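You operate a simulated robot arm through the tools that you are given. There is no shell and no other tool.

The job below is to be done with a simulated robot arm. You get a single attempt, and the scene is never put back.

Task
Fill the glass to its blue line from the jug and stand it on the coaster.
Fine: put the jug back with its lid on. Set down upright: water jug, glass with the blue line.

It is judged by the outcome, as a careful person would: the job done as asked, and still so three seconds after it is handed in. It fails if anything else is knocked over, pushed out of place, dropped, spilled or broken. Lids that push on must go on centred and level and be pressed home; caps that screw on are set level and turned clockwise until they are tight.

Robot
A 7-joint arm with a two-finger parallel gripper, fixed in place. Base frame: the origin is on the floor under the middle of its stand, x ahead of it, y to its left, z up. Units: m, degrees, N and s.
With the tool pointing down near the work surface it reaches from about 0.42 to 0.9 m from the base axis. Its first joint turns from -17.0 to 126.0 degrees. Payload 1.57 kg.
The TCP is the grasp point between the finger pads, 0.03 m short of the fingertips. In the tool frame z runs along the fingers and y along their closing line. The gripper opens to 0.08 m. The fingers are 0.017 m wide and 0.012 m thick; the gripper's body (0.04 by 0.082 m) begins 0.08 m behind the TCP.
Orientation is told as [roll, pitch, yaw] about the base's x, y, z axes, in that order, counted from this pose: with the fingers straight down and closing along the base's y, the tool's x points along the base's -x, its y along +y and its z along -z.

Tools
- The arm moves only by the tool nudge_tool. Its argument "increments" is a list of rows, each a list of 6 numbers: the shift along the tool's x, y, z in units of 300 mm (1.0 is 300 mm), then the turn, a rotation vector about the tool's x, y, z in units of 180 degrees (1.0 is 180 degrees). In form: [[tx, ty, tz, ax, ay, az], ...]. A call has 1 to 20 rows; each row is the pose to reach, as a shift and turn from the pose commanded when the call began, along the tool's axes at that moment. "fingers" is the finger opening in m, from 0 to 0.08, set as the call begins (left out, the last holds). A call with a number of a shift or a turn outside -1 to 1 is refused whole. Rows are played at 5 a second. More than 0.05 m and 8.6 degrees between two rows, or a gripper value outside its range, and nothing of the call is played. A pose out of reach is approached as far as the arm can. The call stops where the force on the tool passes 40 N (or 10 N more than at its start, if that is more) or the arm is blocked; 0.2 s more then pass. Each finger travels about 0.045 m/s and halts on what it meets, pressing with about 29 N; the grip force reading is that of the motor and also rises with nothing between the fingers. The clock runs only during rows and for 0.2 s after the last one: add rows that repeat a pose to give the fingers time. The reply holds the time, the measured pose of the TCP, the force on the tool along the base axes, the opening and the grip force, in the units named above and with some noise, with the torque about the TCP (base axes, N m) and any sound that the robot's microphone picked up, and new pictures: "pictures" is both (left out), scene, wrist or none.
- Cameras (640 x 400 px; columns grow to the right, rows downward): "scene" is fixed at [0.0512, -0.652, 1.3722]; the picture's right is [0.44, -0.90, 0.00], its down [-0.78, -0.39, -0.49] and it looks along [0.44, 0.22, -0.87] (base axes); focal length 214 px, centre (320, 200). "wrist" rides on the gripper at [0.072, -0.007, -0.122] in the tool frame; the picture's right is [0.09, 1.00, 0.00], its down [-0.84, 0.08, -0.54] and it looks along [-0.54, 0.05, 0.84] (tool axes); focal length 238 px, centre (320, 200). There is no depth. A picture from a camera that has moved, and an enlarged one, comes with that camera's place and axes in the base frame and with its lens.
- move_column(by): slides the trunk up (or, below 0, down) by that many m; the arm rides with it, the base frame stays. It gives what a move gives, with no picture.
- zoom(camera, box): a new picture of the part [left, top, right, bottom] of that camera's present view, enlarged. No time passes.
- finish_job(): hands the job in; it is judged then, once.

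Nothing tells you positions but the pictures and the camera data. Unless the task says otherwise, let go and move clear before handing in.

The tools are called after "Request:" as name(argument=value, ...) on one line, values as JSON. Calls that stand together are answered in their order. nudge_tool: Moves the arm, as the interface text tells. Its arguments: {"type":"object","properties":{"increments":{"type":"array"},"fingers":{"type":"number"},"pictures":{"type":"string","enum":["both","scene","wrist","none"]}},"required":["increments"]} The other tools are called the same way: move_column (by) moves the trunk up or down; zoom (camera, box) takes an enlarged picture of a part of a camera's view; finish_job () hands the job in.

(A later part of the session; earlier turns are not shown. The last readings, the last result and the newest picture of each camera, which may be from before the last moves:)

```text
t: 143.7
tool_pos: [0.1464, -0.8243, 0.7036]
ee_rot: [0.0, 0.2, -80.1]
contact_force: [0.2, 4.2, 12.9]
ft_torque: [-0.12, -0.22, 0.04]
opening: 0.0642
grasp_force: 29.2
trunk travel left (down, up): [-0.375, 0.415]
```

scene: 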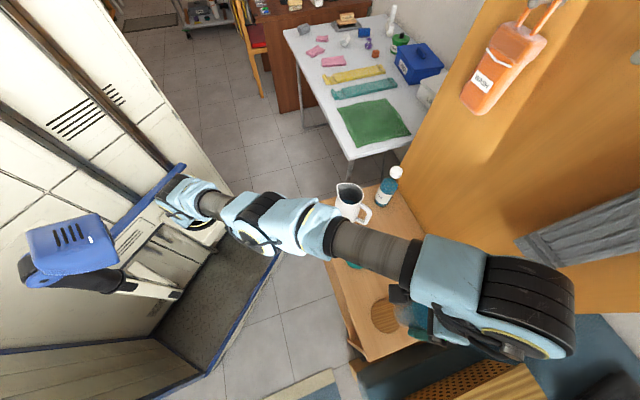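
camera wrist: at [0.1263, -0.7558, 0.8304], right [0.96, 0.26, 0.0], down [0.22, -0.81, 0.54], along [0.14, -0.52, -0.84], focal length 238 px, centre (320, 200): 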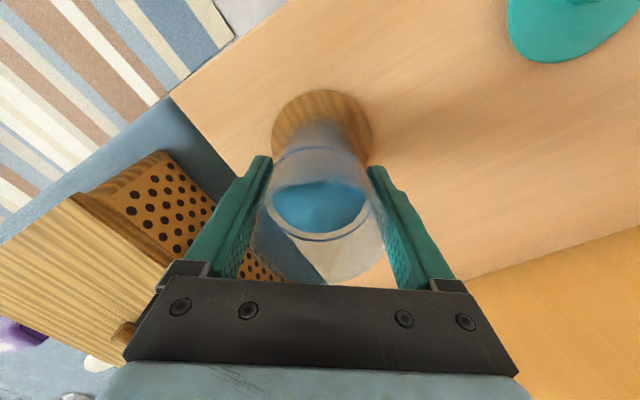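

Request:
nudge_tool(increments=[[0, 0, -0.004, 0, 0, 0], [0, 0, -0.004, 0, 0, 0]], pictures="none")

Request:
nudge_tool(increments=[[0, 0, 0, 0, 0, 0], [0, 0, 0, 0, 0, 0], [0, 0, 0, 0, 0, 0]], fingers=0.08, pictures="wrist")

Request:
nudge_tool(increments=[[0, 0, -0.08, 0, 0, 0], [0, 0, -0.2, 0, 0, 0], [0, 0, -0.35, 0, 0, 0], [0, 0, -0.5, 0, 0, 0], [0, 0, -0.62, 0, 0, 0], [0, 0, -0.65, 0, 0, 0]], fingers=0.08, pictures="both")

Request:
zoom(camera="wrist", box=[240, 60, 400, 160])

```text
t: 144.3
tool_pos: [0.146, -0.8239, 0.7019]
ee_rot: [-0.2, 0.3, -80.1]
contact_force: [-1.4, -3.1, 7.9]
ft_torque: [-0.47, 0.05, -0.1]
opening: 0.0641
grasp_force: 28.7
trunk travel left (down, up): [-0.375, 0.415]
```

```text
t: 145.1
tool_pos: [0.1459, -0.8228, 0.7027]
ee_rot: [0.0, 0.3, -80.1]
contact_force: [0.1, 0.4, 0.0]
ft_torque: [-0.01, 0.0, 0.02]
opening: 0.0799
grasp_force: 0.0
trunk travel left (down, up): [-0.375, 0.415]
camera wrist: at [0.1265, -0.7541, 0.8235], right [0.96, 0.26, 0.0], down [0.22, -0.81, 0.54], along [0.14, -0.52, -0.84], focal length 238 px, centre (320, 200)
```

wrist: 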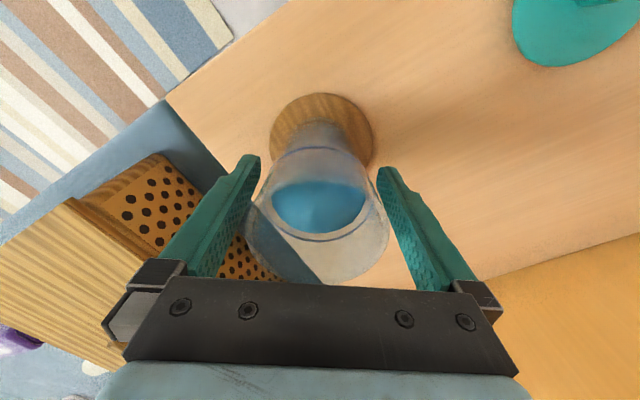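

```text
t: 146.5
tool_pos: [0.1468, -0.8209, 0.8967]
ee_rot: [0.0, 0.3, -79.9]
contact_force: [0.7, 0.8, 0.7]
ft_torque: [0.0, 0.0, -0.02]
opening: 0.08
grasp_force: 0.1
trunk travel left (down, up): [-0.375, 0.415]
camera wrist: at [0.1258, -0.752, 1.0177], right [0.96, 0.26, 0.0], down [0.22, -0.81, 0.54], along [0.14, -0.52, -0.84], focal length 238 px, centre (320, 200)
```

scene: 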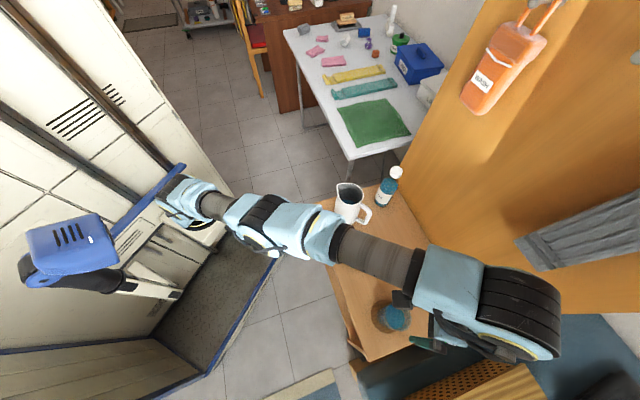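
wrist: 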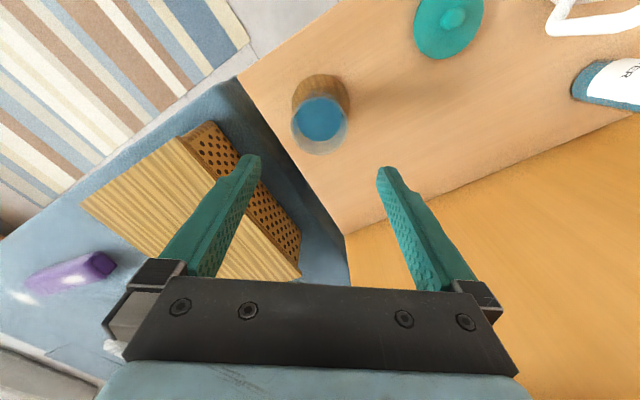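

```text
4.00 times, centred on (320, 110) of wrist
camera zoom: at [0.1258, -0.752, 1.0177], right [0.96, 0.26, 0.0], down [0.22, -0.81, 0.54], along [0.14, -0.52, -0.84], focal length 953 px, centre (320, 560)
```

zoom: 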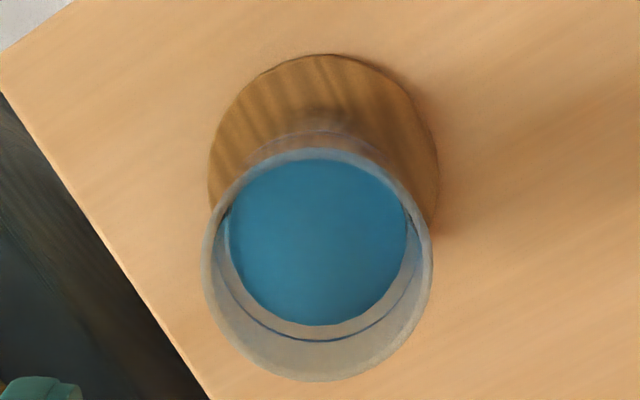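

The glass is standing centred on the coaster and upright. I'll make one more side-on check of the level before putting the lid back.

Request:
nudge_tool(increments=[[0.1, 0, 0, 0, 0, 0], [0.22, 0, 0.03, 0, 0, 0], [0.34, 0, 0.1, 0, 0, 0], [0.45, 0, 0.2, 0, 0, 0], [0.45, 0, 0.32, 0, 0, 0]], fingers=0.08, pictures="none")

Request:
nudge_tool(increments=[[0, 0, 0.04, 0, -0.04, 0], [0, 0, 0.08, 0, -0.08, 0], [0, 0, 0.12, 0, -0.12, 0], [0, 0, 0.16, 0, -0.16, 0], [0, 0, 0.2, 0, -0.2, 0], [0, 0, 0.24, 0, -0.24, 0], [0, 0, 0.28, 0, -0.28, 0], [0, 0, 0.31, 0, -0.3167, 0], [0, 0, 0.325, 0, -0.3167, 0], [0, 0, 0.325, 0, -0.3167, 0]], pictures="wrist")

Request:
zoom(camera="wrist", box=[282, 165, 354, 210])

Request:
zoom(camera="wrist", box=[280, 90, 360, 240])

```text
t: 147.7
tool_pos: [0.122, -0.6909, 0.7989]
ee_rot: [-0.1, 0.2, -79.9]
contact_force: [-0.4, 0.0, 0.3]
ft_torque: [-0.01, 0.01, -0.01]
opening: 0.08
grasp_force: 0.0
trunk travel left (down, up): [-0.375, 0.415]
```

```text
t: 149.9
tool_pos: [0.1234, -0.6901, 0.7033]
ee_rot: [0.1, -56.7, -80.0]
contact_force: [-0.2, 0.1, 1.2]
ft_torque: [-0.01, 0.04, -0.01]
opening: 0.0802
grasp_force: 0.0
out of reach, approached as far as the arm can: row 6, 7
trunk travel left (down, up): [-0.375, 0.415]
camera wrist: at [0.0914, -0.5514, 0.7103], right [0.97, 0.22, -0.08], down [0.08, 0.01, 1.0], along [0.22, -0.97, -0.01], focal length 238 px, centre (320, 200)
```

wrist: 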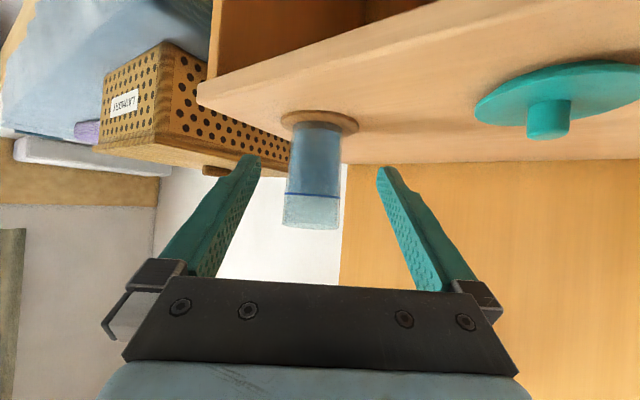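

```text
8.89 times, centred on (318, 188) of wrist
camera zoom: at [0.0914, -0.5514, 0.7103], right [0.97, 0.22, -0.08], down [0.08, 0.01, 1.0], along [0.22, -0.97, -0.01], focal length 2119 px, centre (338, 311)
```

zoom: 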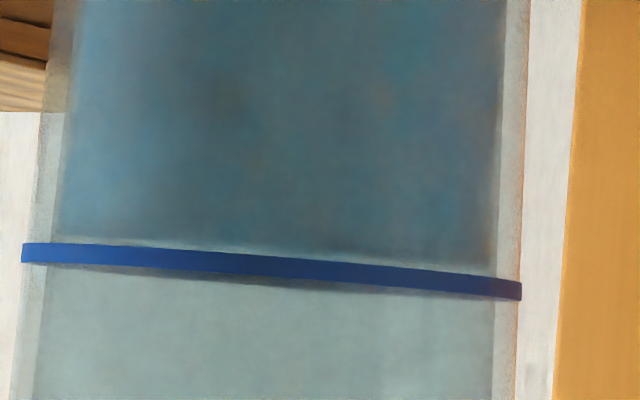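

```text
2.67 times, centred on (320, 165) of wrist
camera zoom: at [0.0914, -0.5514, 0.7103], right [0.97, 0.22, -0.08], down [0.08, 0.01, 1.0], along [0.22, -0.97, -0.01], focal length 636 px, centre (320, 293)
```

zoom: 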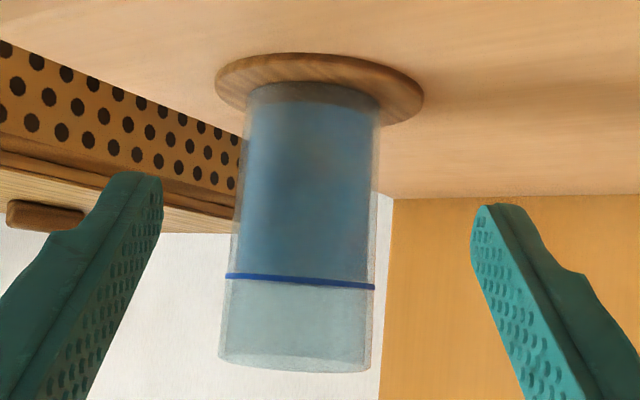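

From the side, the water surface now lies right at the blue line. Next is the lid, so I'm rising and going over to it.

Request:
nudge_tool(increments=[[-0.0675, 0, -0.044, 0, 0.0396, 0], [-0.135, 0, -0.088, 0, 0.0792, 0], [-0.2025, 0, -0.131, 0, 0.1188, 0], [-0.27, 0, -0.175, 0, 0.1584, 0], [-0.3375, 0, -0.219, 0, 0.198, 0], [-0.405, 0, -0.263, 0, 0.2376, 0], [-0.4725, 0, -0.306, 0, 0.2772, 0], [-0.54, 0, -0.35, 0, 0.315, 0], [-0.54, 0, -0.35, 0, 0.315, 0]], fingers=0.06, pictures="none")

Request:
nudge_tool(increments=[[-0.011, 0.104, -0.016, 0, 0, -0.022], [-0.022, 0.208, -0.032, 0, 0, -0.044], [-0.032, 0.311, -0.048, 0, 0, -0.066], [-0.043, 0.415, -0.064, 0, 0, -0.088], [-0.054, 0.519, -0.08, 0, 0, -0.111], [-0.054, 0.519, -0.08, 0, 0, -0.111]], pictures="wrist")

Request:
zoom(camera="wrist", box=[240, 60, 400, 160])

```text
t: 151.9
tool_pos: [0.1253, -0.6898, 0.8976]
ee_rot: [-0.1, 0.1, -80.0]
contact_force: [-0.2, 0.5, -0.8]
ft_torque: [0.0, -0.02, -0.01]
opening: 0.0601
grasp_force: 0.0
out of reach, approached as far as the arm can: row 2
trunk travel left (down, up): [-0.375, 0.415]
```

```text
t: 153.3
tool_pos: [0.2816, -0.6817, 0.9197]
ee_rot: [0.0, 0.1, -59.8]
contact_force: [-0.2, 0.0, -0.3]
ft_torque: [0.0, 0.04, -0.03]
opening: 0.0601
grasp_force: 0.0
trunk travel left (down, up): [-0.375, 0.415]
camera wrist: at [0.2393, -0.6219, 1.041], right [0.82, 0.58, 0.0], down [0.49, -0.69, 0.54], along [0.31, -0.44, -0.84], focal length 238 px, centre (320, 200)
```

wrist: 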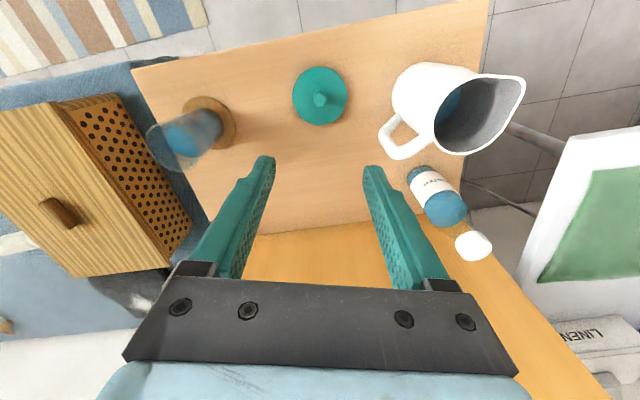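

```text
4.00 times, centred on (320, 110) of wrist
camera zoom: at [0.2393, -0.6219, 1.041], right [0.82, 0.58, 0.0], down [0.49, -0.69, 0.54], along [0.31, -0.44, -0.84], focal length 953 px, centre (320, 560)
```

zoom: 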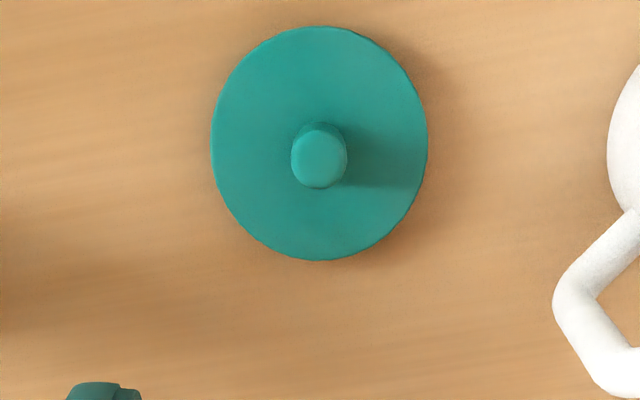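

Request:
nudge_tool(increments=[[0.015, -0.001, 0.12, 0, 0, 0], [0.015, -0.001, 0.26, 0, 0, 0], [0.015, -0.001, 0.4, 0, 0, 0], [0.015, -0.001, 0.54, 0, 0, 0], [0.015, -0.001, 0.66, 0, 0, 0], [0.015, -0.001, 0.73, 0, 0, 0], [0.015, -0.001, 0.73, 0, 0, 0]], fingers=0.06, pictures="wrist")

Request:
zoom(camera="wrist", box=[240, 80, 400, 240])

```text
t: 154.9
tool_pos: [0.277, -0.678, 0.7005]
ee_rot: [-0.1, -0.1, -60.1]
contact_force: [0.0, 0.2, 0.3]
ft_torque: [0.01, 0.01, -0.02]
opening: 0.0601
grasp_force: 0.0
trunk travel left (down, up): [-0.375, 0.415]
camera wrist: at [0.2342, -0.6189, 0.822], right [0.82, 0.58, 0.0], down [0.49, -0.69, 0.54], along [0.31, -0.44, -0.84], focal length 238 px, centre (320, 200)
```

wrist: 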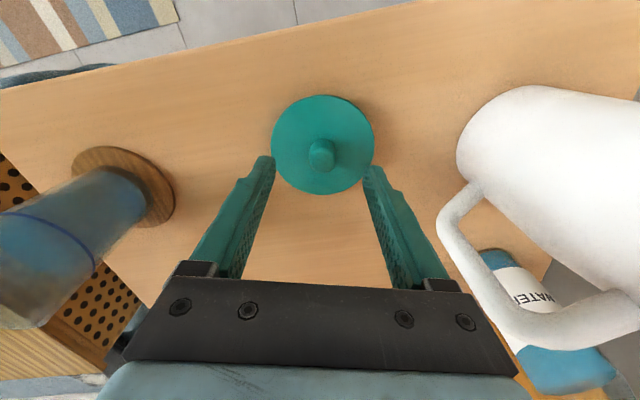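

```text
2.50 times, centred on (320, 160) of wrist
camera zoom: at [0.2342, -0.6189, 0.822], right [0.82, 0.58, 0.0], down [0.49, -0.69, 0.54], along [0.31, -0.44, -0.84], focal length 596 px, centre (320, 300)
```

zoom: 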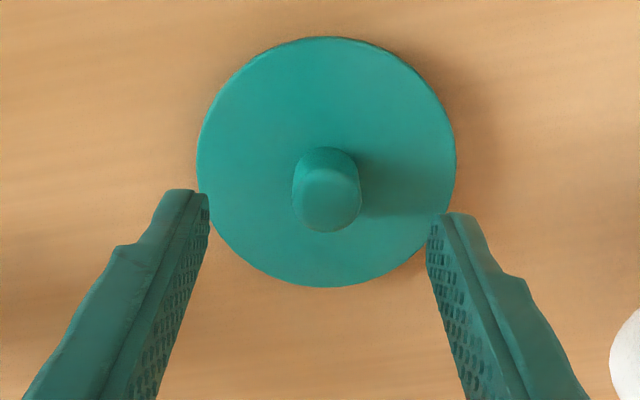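

The knob is about 4 mm off in tool x and 2 mm in y. I'll centre on it, go down until the tips are just above the lid plate, and close.

Request:
nudge_tool(increments=[[0.0133, 0.0067, 0.03, 0, 0, 0], [0.0133, 0.0067, 0.06, 0, 0, 0], [0.0133, 0.0067, 0.09, 0, 0, 0], [0.0133, 0.0067, 0.106, 0, 0, 0], [0.0133, 0.0067, 0.106, 0, 0, 0]], fingers=0.05, pictures="wrist")

Request:
zoom(camera="wrist", box=[240, 80, 400, 240])

```text
t: 156.1
tool_pos: [0.278, -0.6729, 0.6702]
ee_rot: [0.0, 0.0, -60.0]
contact_force: [-0.4, 0.8, 0.4]
ft_torque: [0.02, -0.02, 0.0]
opening: 0.0498
grasp_force: 0.1
trunk travel left (down, up): [-0.375, 0.415]
camera wrist: at [0.2346, -0.6127, 0.7917], right [0.82, 0.58, 0.0], down [0.49, -0.69, 0.54], along [0.31, -0.44, -0.84], focal length 238 px, centre (320, 200)
```

wrist: 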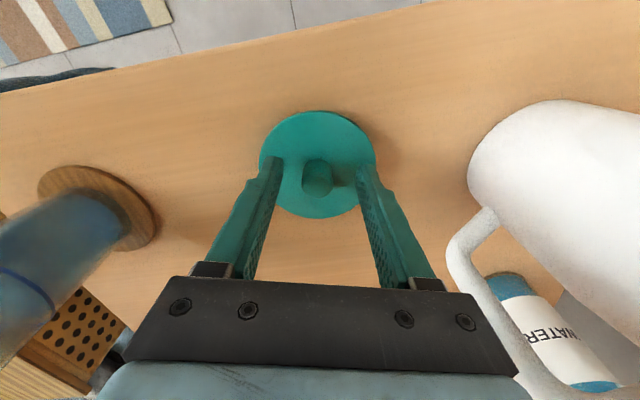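

```text
2.50 times, centred on (320, 160) of wrist
camera zoom: at [0.2346, -0.6127, 0.7917], right [0.82, 0.58, 0.0], down [0.49, -0.69, 0.54], along [0.31, -0.44, -0.84], focal length 596 px, centre (320, 300)
```

zoom: 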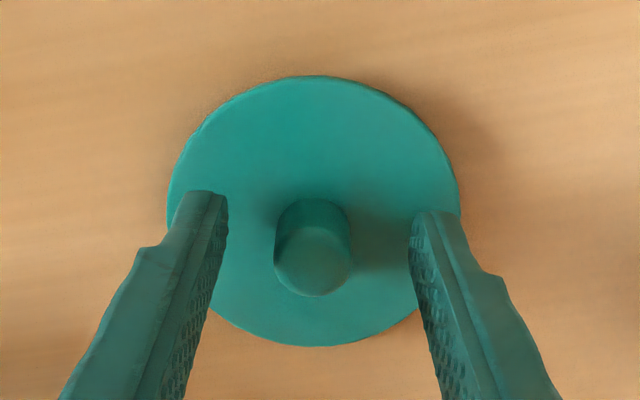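

Request:
nudge_tool(increments=[[0, -0.008, 0.003, 0, 0, 0], [0, -0.008, 0.007, 0, 0, 0], [0, -0.008, 0.007, 0, 0, 0]], pictures="none")

Request:
nudge_tool(increments=[[0, 0, 0, 0, 0, 0], [0, 0, 0, 0, 0, 0], [0, 0, 0, 0, 0, 0], [0, 0, 0, 0, 0, 0], [0, 0, 0, 0, 0, 0]], fingers=0.01, pictures="wrist")

Request:
zoom(camera="wrist", box=[240, 80, 400, 240])

```text
t: 156.9
tool_pos: [0.2754, -0.6723, 0.6687]
ee_rot: [0.1, -0.1, -60.0]
contact_force: [1.0, 0.0, -0.5]
ft_torque: [-0.01, 0.01, 0.02]
opening: 0.0502
grasp_force: 0.0
trunk travel left (down, up): [-0.375, 0.415]
```

```text
t: 158.1
tool_pos: [0.2752, -0.6737, 0.6686]
ee_rot: [0.0, 0.0, -60.1]
contact_force: [-0.2, 0.2, 0.8]
ft_torque: [0.01, -0.02, -0.01]
opening: 0.0197
grasp_force: 29.4
trunk travel left (down, up): [-0.375, 0.415]
camera wrist: at [0.2322, -0.6141, 0.7897], right [0.82, 0.58, 0.0], down [0.49, -0.69, 0.54], along [0.31, -0.44, -0.84], focal length 238 px, centre (320, 200)
```

wrist: 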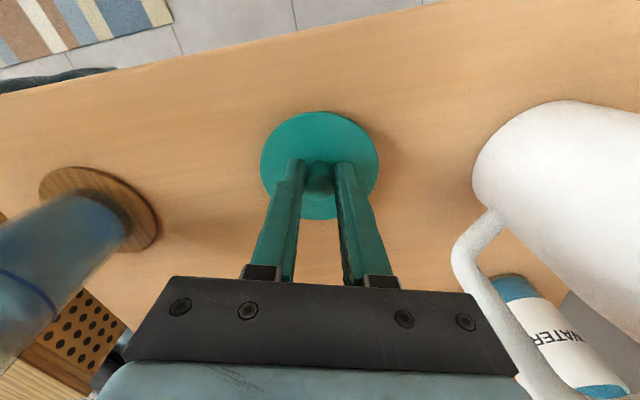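

```text
2.50 times, centred on (320, 160) of wrist
camera zoom: at [0.2322, -0.6141, 0.7897], right [0.82, 0.58, 0.0], down [0.49, -0.69, 0.54], along [0.31, -0.44, -0.84], focal length 596 px, centre (320, 300)
```

zoom: 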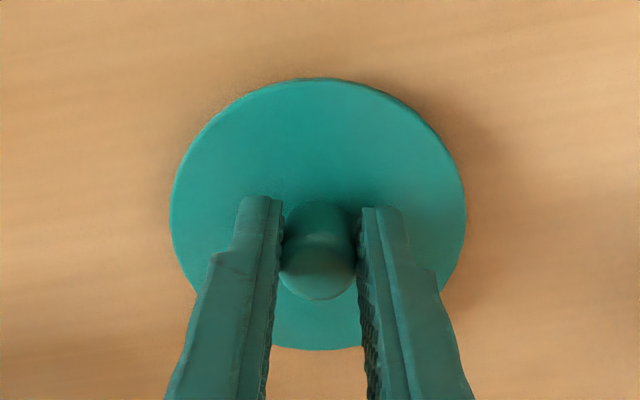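

The lid is gripped with its knob centred. I'll lift it and carry it above the jug.

Request:
nudge_tool(increments=[[0, 0, -0.04, 0, 0, 0], [0, 0, -0.15, 0, 0, 0], [0, 0, -0.29, 0, 0, 0], [0, 0, -0.43, 0, 0, 0], [0, 0, -0.57, 0, 0, 0], [0, 0, -0.69, 0, 0, 0], [0, 0, -0.771, 0, 0, 0], [0.011, 0.091, -0.771, 0, 0, 0], [0.022, 0.182, -0.771, 0, 0, 0], [0.032, 0.273, -0.771, 0, 0, 0], [0.043, 0.364, -0.771, 0, 0, 0], [0.054, 0.456, -0.771, 0, 0, 0], [0.0647, 0.5466, -0.771, 0, 0, 0], [0.0647, 0.5466, -0.771, 0, 0, 0]], pictures="both")

Request:
zoom(camera="wrist", box=[230, 40, 410, 240])

Request:
zoom(camera="scene", box=[320, 150, 400, 230])

```text
t: 161.1
tool_pos: [0.4067, -0.5748, 0.899]
ee_rot: [-0.2, 0.0, -60.0]
contact_force: [-0.2, -0.1, 0.4]
ft_torque: [0.02, 0.02, 0.01]
opening: 0.0194
grasp_force: 29.8
trunk travel left (down, up): [-0.375, 0.415]
camera wrist: at [0.3639, -0.5148, 1.0202], right [0.82, 0.58, 0.0], down [0.49, -0.69, 0.54], along [0.31, -0.44, -0.84], focal length 238 px, centre (320, 200)
```

scene: 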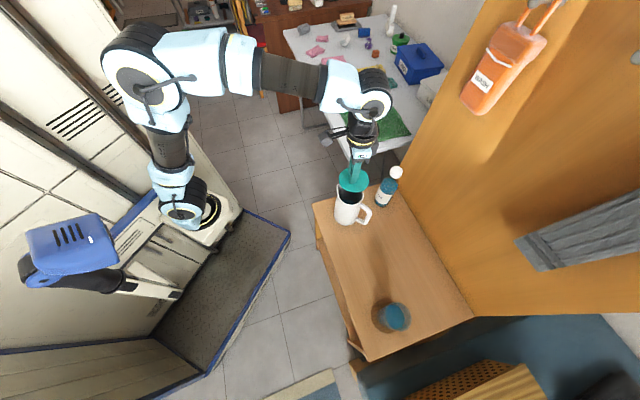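
wrist: 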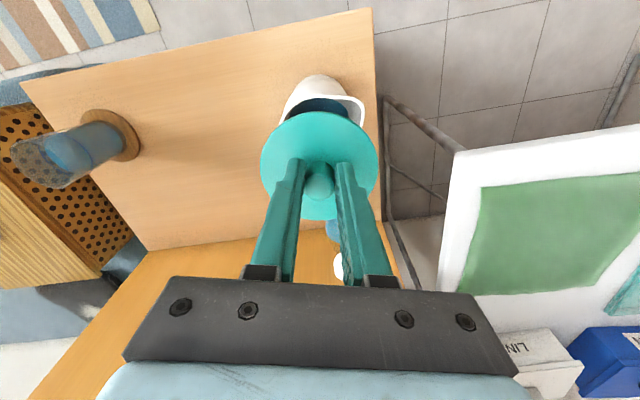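

```text
2.00 times, centred on (320, 140) of wrist
camera zoom: at [0.3639, -0.5148, 1.0202], right [0.82, 0.58, 0.0], down [0.49, -0.69, 0.54], along [0.31, -0.44, -0.84], focal length 477 px, centre (320, 320)
```

zoom: 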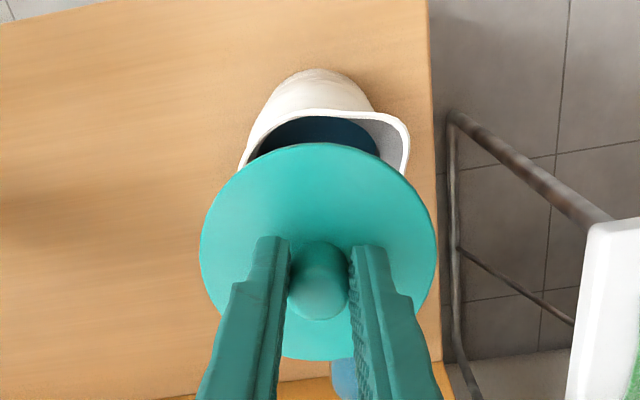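

```text
5.00 times, centred on (360, 190) of scene
camera zoom: at [0.0512, -0.652, 1.3722], right [0.44, -0.9, 0.0], down [-0.78, -0.39, -0.49], along [0.44, 0.22, -0.87], focal length 1072 px, centre (120, 250)
```

zoom: 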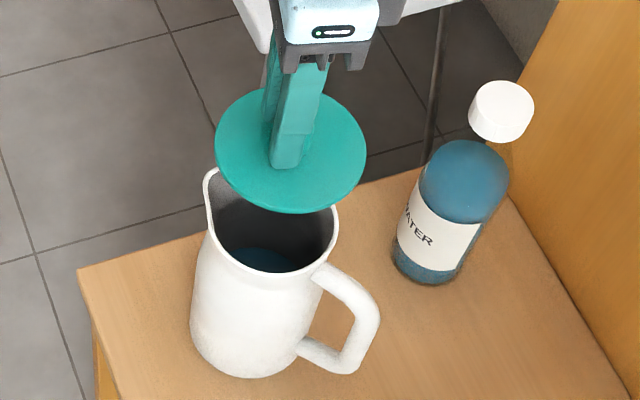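

The lid is above the jug. I'll lower to the same relative height as in my earlier lift-off picture so I can compare the alignment like for like.

Request:
nudge_tool(increments=[[0, 0, 0.03, 0, 0, 0], [0, 0, 0.07, 0, 0, 0], [0, 0, 0.0935, 0, 0, 0], [0, 0, 0.0935, 0, 0, 0]], pictures="wrist")

Request:
zoom(camera="wrist", box=[230, 60, 410, 240])

Request:
zoom(camera="scene", box=[310, 150, 400, 230])

```text
t: 162.1
tool_pos: [0.4072, -0.575, 0.8705]
ee_rot: [0.0, 0.0, -59.9]
contact_force: [0.6, 0.2, 0.2]
ft_torque: [-0.01, -0.03, 0.01]
opening: 0.0194
grasp_force: 29.2
trunk travel left (down, up): [-0.375, 0.415]
camera wrist: at [0.364, -0.5154, 0.9913], right [0.82, 0.58, 0.0], down [0.49, -0.69, 0.54], along [0.31, -0.44, -0.84], focal length 238 px, centre (320, 200)
```

wrist: 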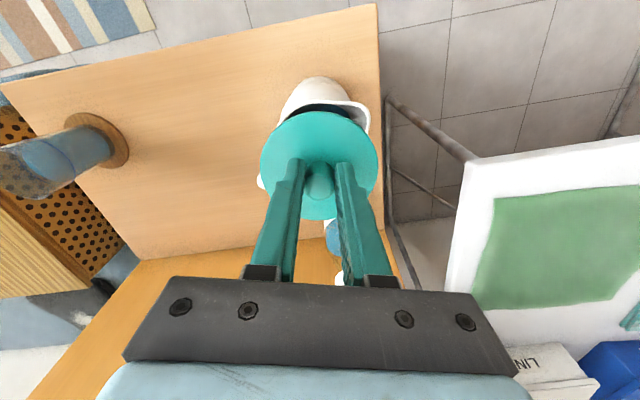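

```text
2.22 times, centred on (320, 150) of wrist
camera zoom: at [0.364, -0.5154, 0.9913], right [0.82, 0.58, 0.0], down [0.49, -0.69, 0.54], along [0.31, -0.44, -0.84], focal length 530 px, centre (320, 311)
```

zoom: 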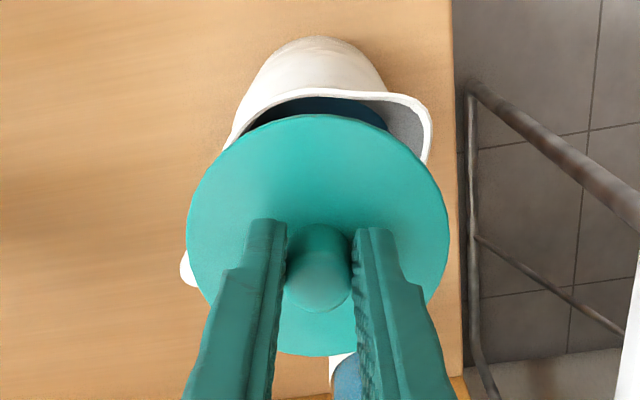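

```text
5.00 times, centred on (355, 190) of scene
camera zoom: at [0.0512, -0.652, 1.3722], right [0.44, -0.9, 0.0], down [-0.78, -0.39, -0.49], along [0.44, 0.22, -0.87], focal length 1072 px, centre (145, 250)
```

zoom: 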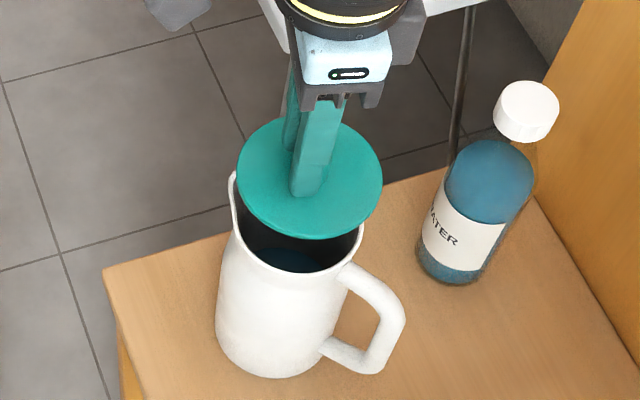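

The comparison shows the lid within about 1–2 mm of the original alignment. I'll make a small correction and lower it gently, watching for early contact.

Request:
nudge_tool(increments=[[-0.002, -0.005, 0.03, 0, 0, 0], [-0.002, -0.005, 0.07, 0, 0, 0], [-0.002, -0.005, 0.1, 0, 0, 0], [-0.002, -0.005, 0.11, 0, 0, 0], [-0.002, -0.005, 0.11, 0, 0, 0]], pictures="wrist")

Request:
zoom(camera="wrist", box=[230, 60, 410, 240])

Request:
zoom(camera="scene", box=[320, 160, 400, 220])

```text
t: 163.3
tool_pos: [0.4065, -0.5753, 0.838]
ee_rot: [0.0, 0.1, -59.9]
contact_force: [0.3, 0.3, -0.6]
ft_torque: [-0.02, -0.01, 0.01]
opening: 0.0198
grasp_force: 28.9
trunk travel left (down, up): [-0.375, 0.415]
camera wrist: at [0.3627, -0.5161, 0.9596], right [0.82, 0.58, 0.0], down [0.49, -0.69, 0.54], along [0.31, -0.44, -0.84], focal length 238 px, centre (320, 200)
```

wrist: 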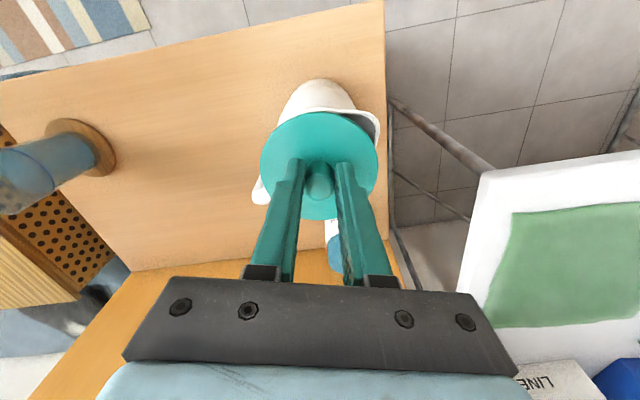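

```text
2.22 times, centred on (320, 150) of wrist
camera zoom: at [0.3627, -0.5161, 0.9596], right [0.82, 0.58, 0.0], down [0.49, -0.69, 0.54], along [0.31, -0.44, -0.84], focal length 530 px, centre (320, 311)
```

zoom: 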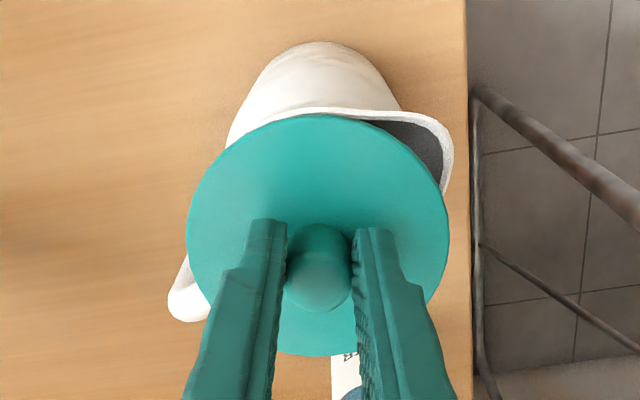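

```text
6.67 times, centred on (360, 190) of scene
camera zoom: at [0.0512, -0.652, 1.3722], right [0.44, -0.9, 0.0], down [-0.78, -0.39, -0.49], along [0.44, 0.22, -0.87], focal length 1430 px, centre (53, 267)
```

zoom: 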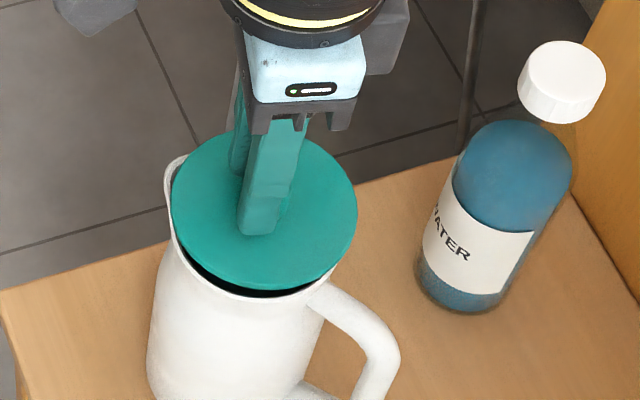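

Request:
nudge_tool(increments=[[0, -0.004, 0.02, 0, 0, 0], [0, -0.004, 0.035, 0, 0, 0], [0, -0.004, 0.045, 0, 0, 0], [0, -0.004, 0.045, 0, 0, 0]], pictures="wrist")

Request:
zoom(camera="wrist", box=[230, 60, 410, 240])

Request:
zoom(camera="scene", box=[325, 170, 385, 215])

```text
t: 164.3
tool_pos: [0.4057, -0.576, 0.8248]
ee_rot: [-0.1, 0.1, -60.0]
contact_force: [-0.2, 0.7, 0.5]
ft_torque: [-0.01, 0.01, -0.01]
opening: 0.02
grasp_force: 29.6
trunk travel left (down, up): [-0.375, 0.415]
camera wrist: at [0.3623, -0.5165, 0.9462], right [0.82, 0.58, 0.0], down [0.49, -0.69, 0.54], along [0.31, -0.44, -0.84], focal length 238 px, centre (320, 200)
```

wrist: 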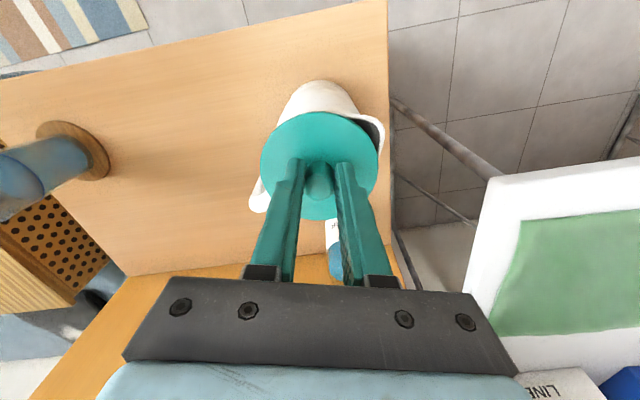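

```text
2.22 times, centred on (320, 150) of wrist
camera zoom: at [0.3623, -0.5165, 0.9462], right [0.82, 0.58, 0.0], down [0.49, -0.69, 0.54], along [0.31, -0.44, -0.84], focal length 530 px, centre (320, 311)
```

zoom: 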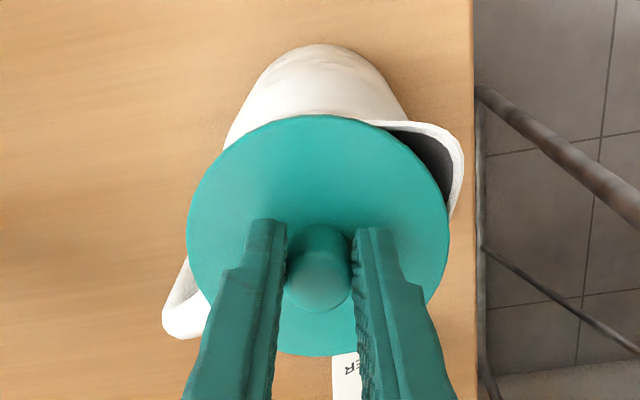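

```text
8.89 times, centred on (355, 192) of scene
camera zoom: at [0.0512, -0.652, 1.3722], right [0.44, -0.9, 0.0], down [-0.78, -0.39, -0.49], along [0.44, 0.22, -0.87], focal length 1906 px, centre (9, 267)
```

zoom: 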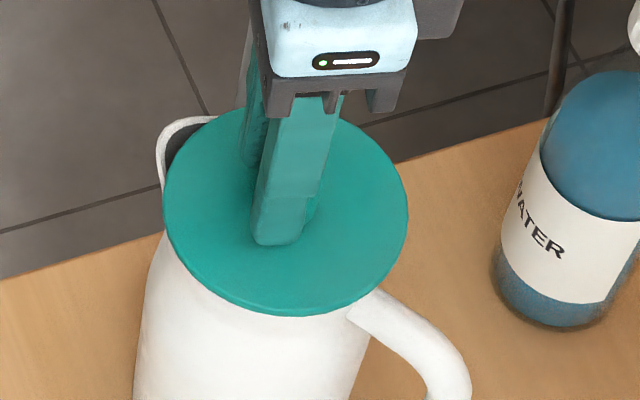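

Relative to the handle and spout, the lid's position now matches the original seated picture to within about 1 mm. Lowering it onto the rim in small steps.

Request:
nudge_tool(increments=[[0, 0, 0.005, 0, 0, 0], [0, 0, 0.01, 0, 0, 0], [0, 0, 0.01, 0, 0, 0]], pictures="none")

Request:
nudge_tool(increments=[[0, 0, 0.004, 0, 0, 0], [0, 0, 0.007, 0, 0, 0], [0, 0, 0.007, 0, 0, 0]], pictures="none")

Request:
nudge_tool(increments=[[0, 0, 0.003, 0, 0, 0], [0, 0, 0.005, 0, 0, 0], [0, 0, 0.005, 0, 0, 0]], pictures="wrist")

Request:
zoom(camera="scene", box=[325, 170, 385, 215])

```text
t: 165.1
tool_pos: [0.4067, -0.5769, 0.8221]
ee_rot: [0.0, 0.0, -60.0]
contact_force: [0.7, 0.2, -0.1]
ft_torque: [-0.02, 0.0, 0.05]
opening: 0.02
grasp_force: 29.4
trunk travel left (down, up): [-0.375, 0.415]
```

```text
t: 165.9
tool_pos: [0.4053, -0.5765, 0.8216]
ee_rot: [0.0, -0.2, -60.0]
contact_force: [-1.6, 4.9, 14.5]
ft_torque: [0.35, 0.12, 0.03]
opening: 0.0201
grasp_force: 29.3
trunk travel left (down, up): [-0.375, 0.415]
```

```text
t: 166.7
tool_pos: [0.405, -0.5779, 0.8192]
ee_rot: [0.0, -0.1, -60.1]
contact_force: [0.2, 1.6, 26.2]
ft_torque: [-0.14, -0.19, -0.02]
opening: 0.0197
grasp_force: 28.9
trunk travel left (down, up): [-0.375, 0.415]
camera wrist: at [0.3619, -0.517, 0.9405], right [0.82, 0.58, 0.0], down [0.48, -0.68, 0.54], along [0.31, -0.44, -0.84], focal length 238 px, centre (320, 200)
```

wrist: 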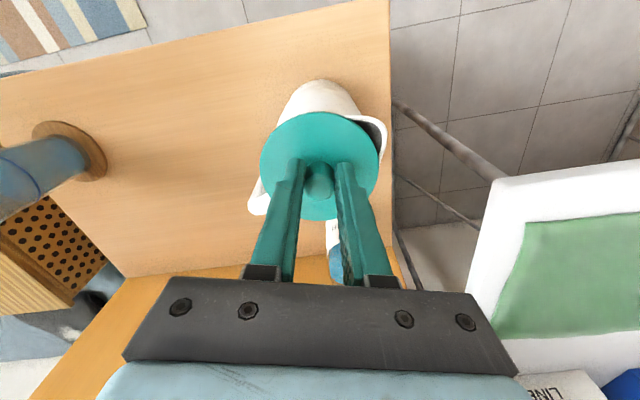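

```text
8.89 times, centred on (355, 192) of scene
camera zoom: at [0.0512, -0.652, 1.3722], right [0.44, -0.9, 0.0], down [-0.78, -0.39, -0.49], along [0.44, 0.22, -0.87], focal length 1906 px, centre (9, 267)
```

zoom: 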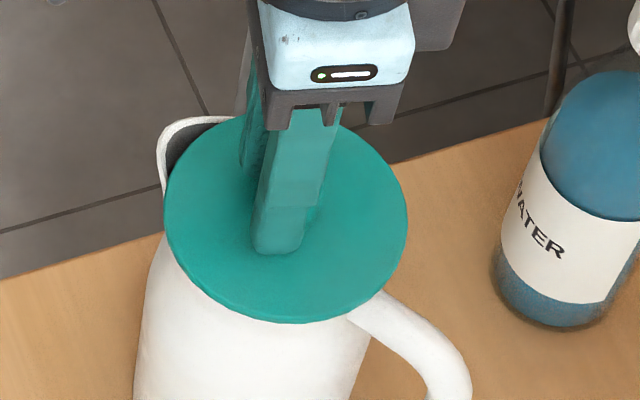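

Request:
zoom(camera="wrist", box=[240, 80, 400, 240])

Request:
zoom(camera="scene", box=[335, 180, 375, 210])

```text
2.50 times, centred on (320, 160) of wrist
camera zoom: at [0.3619, -0.517, 0.9405], right [0.82, 0.58, 0.0], down [0.48, -0.68, 0.54], along [0.31, -0.44, -0.84], focal length 596 px, centre (320, 300)
```

zoom: 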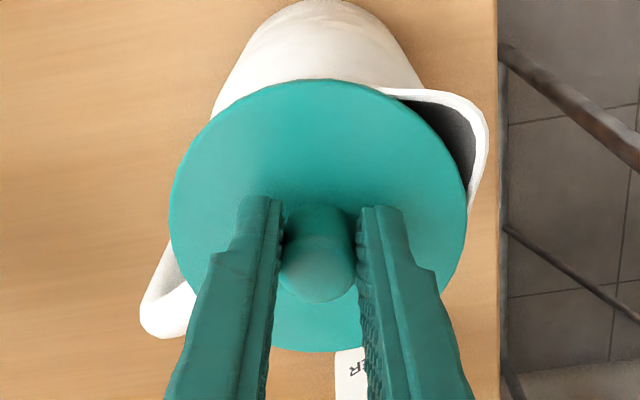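

```text
13.33 times, centred on (355, 195) of scene
camera zoom: at [0.0512, -0.652, 1.3722], right [0.44, -0.9, 0.0], down [-0.78, -0.39, -0.49], along [0.44, 0.22, -0.87], focal length 2860 px, centre (-147, 267)
```

zoom: 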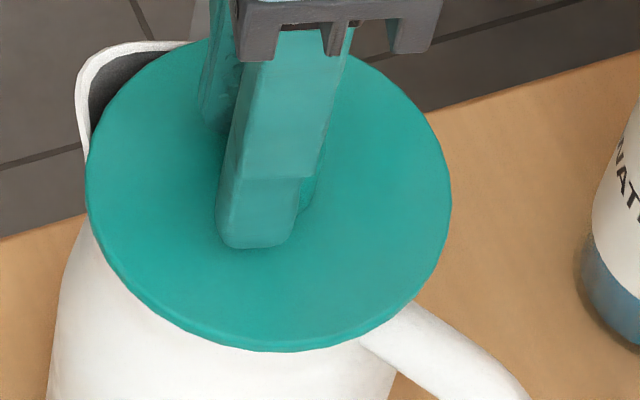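

Request:
nudge_tool(increments=[[0, 0, -0.005, 0, 0, 0], [0, 0, -0.005, 0, 0, 0]], pictures="none")

Request:
nudge_tool(increments=[[0, 0, 0, 0, 0, 0], [0, 0, 0, 0, 0, 0], [0, 0, 0, 0, 0, 0], [0, 0, 0, 0, 0, 0]], fingers=0.05, pictures="wrist")

Request:
zoom(camera="wrist", box=[240, 80, 400, 240])

Request:
zoom(camera="scene", box=[320, 160, 400, 220])

```text
t: 167.3
tool_pos: [0.4056, -0.5762, 0.8201]
ee_rot: [0.0, 0.0, -60.1]
contact_force: [0.9, 1.2, 11.9]
ft_torque: [-0.35, -0.38, 0.06]
opening: 0.0194
grasp_force: 28.8
trunk travel left (down, up): [-0.375, 0.415]
```

```text
t: 168.3
tool_pos: [0.405, -0.5772, 0.8187]
ee_rot: [0.0, 0.0, -60.0]
contact_force: [0.5, 0.1, -0.4]
ft_torque: [0.02, -0.01, -0.04]
opening: 0.0499
grasp_force: 0.1
trunk travel left (down, up): [-0.375, 0.415]
camera wrist: at [0.362, -0.5177, 0.9411], right [0.82, 0.58, 0.0], down [0.49, -0.69, 0.54], along [0.31, -0.44, -0.84], focal length 238 px, centre (320, 200)
```

wrist: 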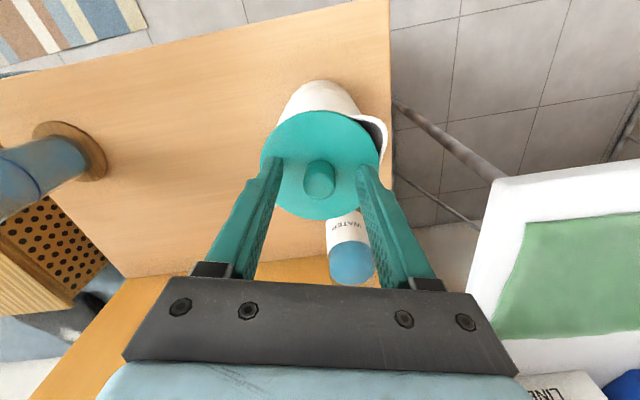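

```text
2.50 times, centred on (320, 160) of wrist
camera zoom: at [0.362, -0.5177, 0.9411], right [0.82, 0.58, 0.0], down [0.49, -0.69, 0.54], along [0.31, -0.44, -0.84], focal length 596 px, centre (320, 300)
```

zoom: 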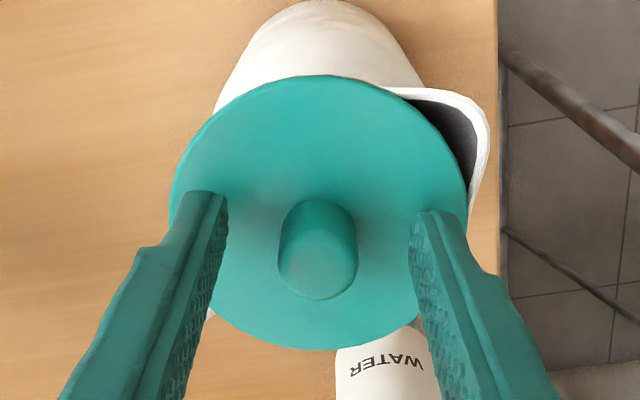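

```text
6.67 times, centred on (360, 190) of scene
camera zoom: at [0.0512, -0.652, 1.3722], right [0.44, -0.9, 0.0], down [-0.78, -0.39, -0.49], along [0.44, 0.22, -0.87], focal length 1430 px, centre (53, 267)
```

zoom: 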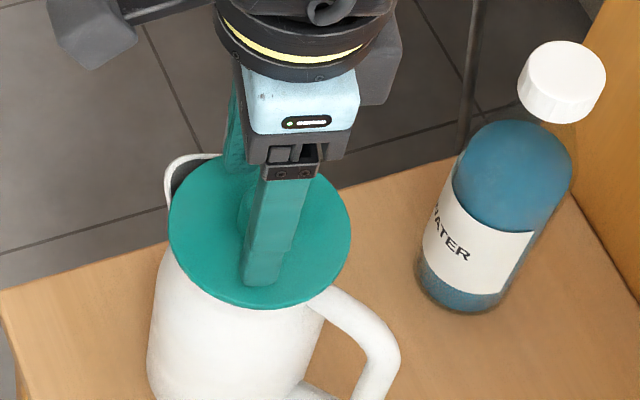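

The lid is seated and aligned as before. I'll press it home evenly with both fingertips on the plate either side of the knob.

Request:
nudge_tool(increments=[[0, 0, 0.006, 0, 0, 0], [0, 0, 0.012, 0, 0, 0], [0, 0, 0.012, 0, 0, 0]], pictures="none")

Request:
nudge_tool(increments=[[0, 0, 0.004, 0, 0, 0], [0, 0, 0.006, 0, 0, 0], [0, 0, 0.006, 0, 0, 0]], pictures="none")

Request:
nudge_tool(increments=[[0, 0, 0.004, 0, 0, 0], [0, 0, 0.006, 0, 0, 0], [0, 0, 0.006, 0, 0, 0]], pictures="none")

```text
t: 169.1
tool_pos: [0.4063, -0.577, 0.8165]
ee_rot: [0.0, 0.0, -60.0]
contact_force: [-0.8, 0.4, -0.1]
ft_torque: [0.01, 0.03, -0.01]
opening: 0.0498
grasp_force: 0.0
trunk travel left (down, up): [-0.375, 0.415]
```

```text
t: 169.9
tool_pos: [0.4061, -0.5769, 0.8149]
ee_rot: [0.0, 0.0, -60.0]
contact_force: [-0.1, 0.2, 0.7]
ft_torque: [-0.02, 0.0, -0.02]
opening: 0.0497
grasp_force: 0.1
trunk travel left (down, up): [-0.375, 0.415]
```

```text
t: 170.7
tool_pos: [0.4052, -0.5764, 0.8146]
ee_rot: [0.0, -0.2, -60.1]
contact_force: [1.6, -1.2, 14.4]
ft_torque: [-0.01, -0.13, -0.01]
opening: 0.0503
grasp_force: 0.1
trunk travel left (down, up): [-0.375, 0.415]
```

Request:
nudge_tool(increments=[[0, 0, 0.004, 0, 0, 0], [0, 0, 0.007, 0, 0, 0], [0, 0, 0.007, 0, 0, 0]], pictures="none")

Request:
nudge_tool(increments=[[0, 0, -0.02, 0, 0, 0], [0, 0, -0.04, 0, 0, 0], [0, 0, -0.1, 0, 0, 0], [0, 0, -0.2, 0, 0, 0], [0, 0, -0.32, 0, 0, 0], [0, 0, -0.4, 0, 0, 0], [0, 0, -0.4, 0, 0, 0]], fingers=0.06, pictures="both")

Request:
zoom(camera="wrist", box=[256, 60, 384, 180])

Request:
zoom(camera="scene", box=[320, 170, 400, 230])

```text
t: 171.7
tool_pos: [0.4057, -0.5771, 0.8133]
ee_rot: [0.0, -0.4, -60.0]
contact_force: [-2.4, 4.3, 18.2]
ft_torque: [0.27, 0.02, 0.03]
opening: 0.0501
grasp_force: 0.2
trunk travel left (down, up): [-0.375, 0.415]
stopped in row 3: the force on the tool passed its limit at 41 N (the readings are from after the stop); the commanded pose is now the measured one
```

```text
t: 173.3
tool_pos: [0.4058, -0.5776, 0.933]
ee_rot: [0.0, -0.1, -60.0]
contact_force: [0.2, 0.5, -0.5]
ft_torque: [0.04, 0.02, 0.0]
opening: 0.0598
grasp_force: 0.0
trunk travel left (down, up): [-0.375, 0.415]
camera wrist: at [0.3622, -0.5166, 1.053], right [0.82, 0.58, 0.0], down [0.48, -0.68, 0.55], along [0.31, -0.45, -0.84], focal length 238 px, centre (320, 200)
```

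scene: 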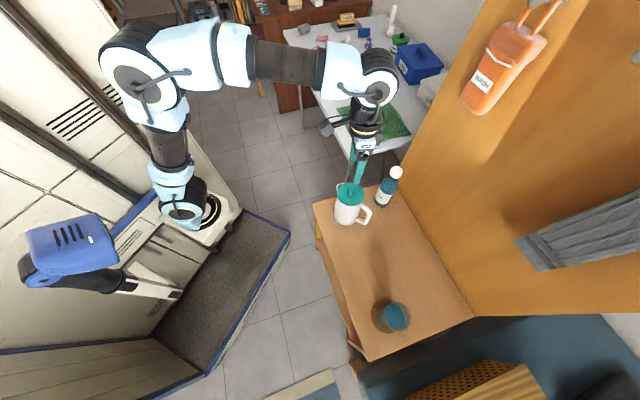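
wrist: 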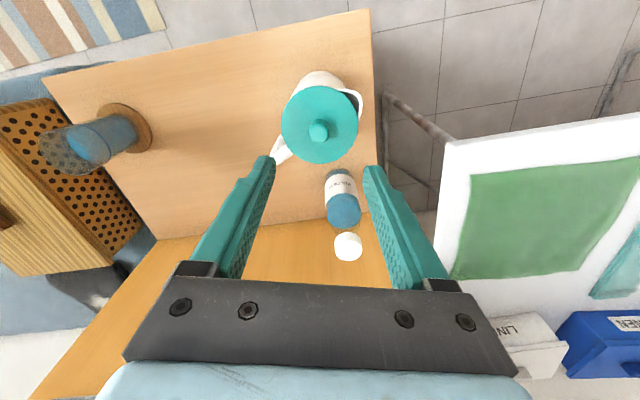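

```text
3.33 times, centred on (320, 120) of wrist
camera zoom: at [0.3622, -0.5166, 1.053], right [0.82, 0.58, 0.0], down [0.48, -0.68, 0.55], along [0.31, -0.45, -0.84], focal length 794 px, centre (320, 467)
```

zoom: 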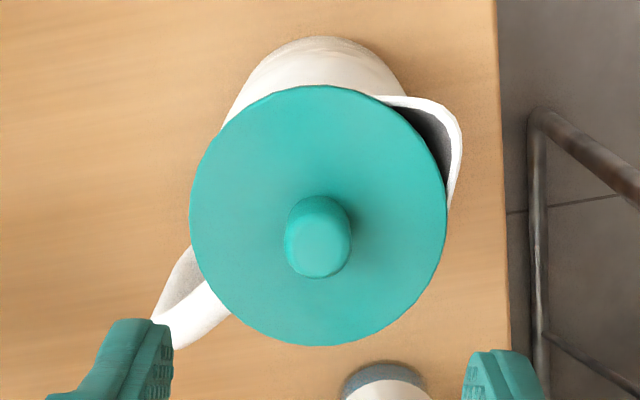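

```text
6.67 times, centred on (360, 200) of scene
camera zoom: at [0.0512, -0.652, 1.3722], right [0.44, -0.9, 0.0], down [-0.78, -0.39, -0.49], along [0.44, 0.22, -0.87], focal length 1430 px, centre (53, 200)
```

zoom: 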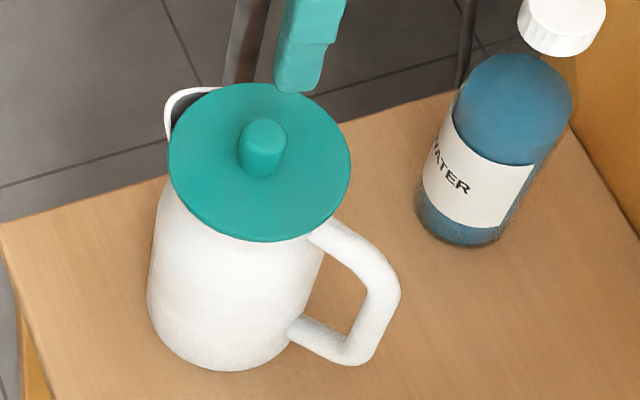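

The lid sits at the same height as it did originally, and it looks level. I'll take a side-on look to confirm it is flush and centred.

Request:
nudge_tool(increments=[[0.1, -0.007, 0, 0, 0, 0], [0.21, -0.015, 0, 0, 0, 0], [0.32, -0.022, 0, 0, 0, 0], [0.42, -0.03, 0, 0, 0, 0], [0.42, -0.03, 0, 0, 0, 0]], fingers=0.08, pictures="none")

Request:
nudge_tool(increments=[[0, 0, 0.05, 0, -0.04, 0], [0, 0, 0.1, 0, -0.08, 0], [0, 0, 0.16, 0, -0.12, 0], [0, 0, 0.22, 0, -0.16, 0], [0, 0, 0.28, 0, -0.2, 0], [0, 0, 0.34, 0, -0.24, 0], [0, 0, 0.41, 0, -0.28, 0], [0, 0, 0.48, 0, -0.3167, 0], [0, 0, 0.48, 0, -0.3167, 0]], pictures="wrist")

Request:
zoom(camera="wrist", box=[250, 120, 390, 240])

```text
t: 174.5
tool_pos: [0.3338, -0.4731, 0.931]
ee_rot: [0.0, -0.2, -59.9]
contact_force: [0.8, 0.2, -0.2]
ft_torque: [-0.03, 0.03, 0.03]
opening: 0.0798
grasp_force: 0.1
trunk travel left (down, up): [-0.375, 0.415]
```

```text
t: 176.5
tool_pos: [0.3615, -0.5287, 0.8241]
ee_rot: [-0.1, -57.3, -60.0]
contact_force: [0.1, 0.3, -0.2]
ft_torque: [0.0, -0.02, 0.0]
opening: 0.08
grasp_force: 0.0
out of reach, approached as far as the arm can: row 7, 8, 9
trunk travel left (down, up): [-0.375, 0.415]
camera wrist: at [0.2825, -0.4086, 0.8284], right [0.84, 0.54, -0.08], down [0.07, 0.04, 1.0], along [0.54, -0.84, 0.0], focal length 238 px, centre (320, 200)
```

wrist: 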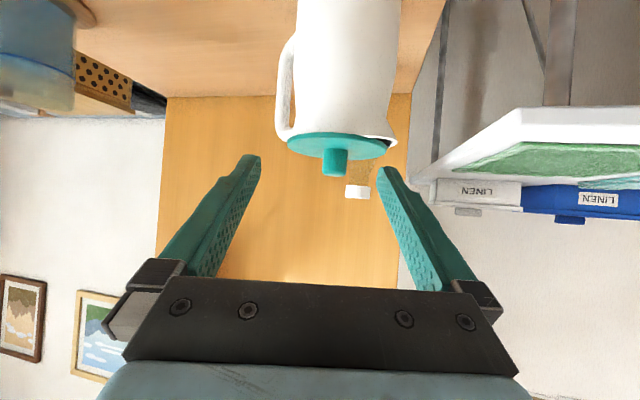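

```text
3.33 times, centred on (320, 180) of wrist
camera zoom: at [0.2825, -0.4086, 0.8284], right [0.84, 0.54, -0.08], down [0.07, 0.04, 1.0], along [0.54, -0.84, 0.0], focal length 794 px, centre (320, 267)
```

zoom: 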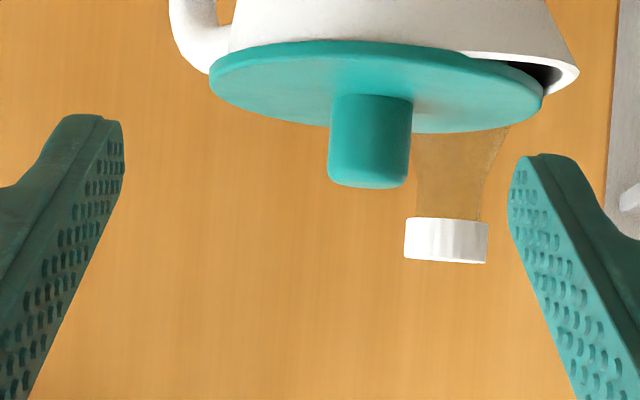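

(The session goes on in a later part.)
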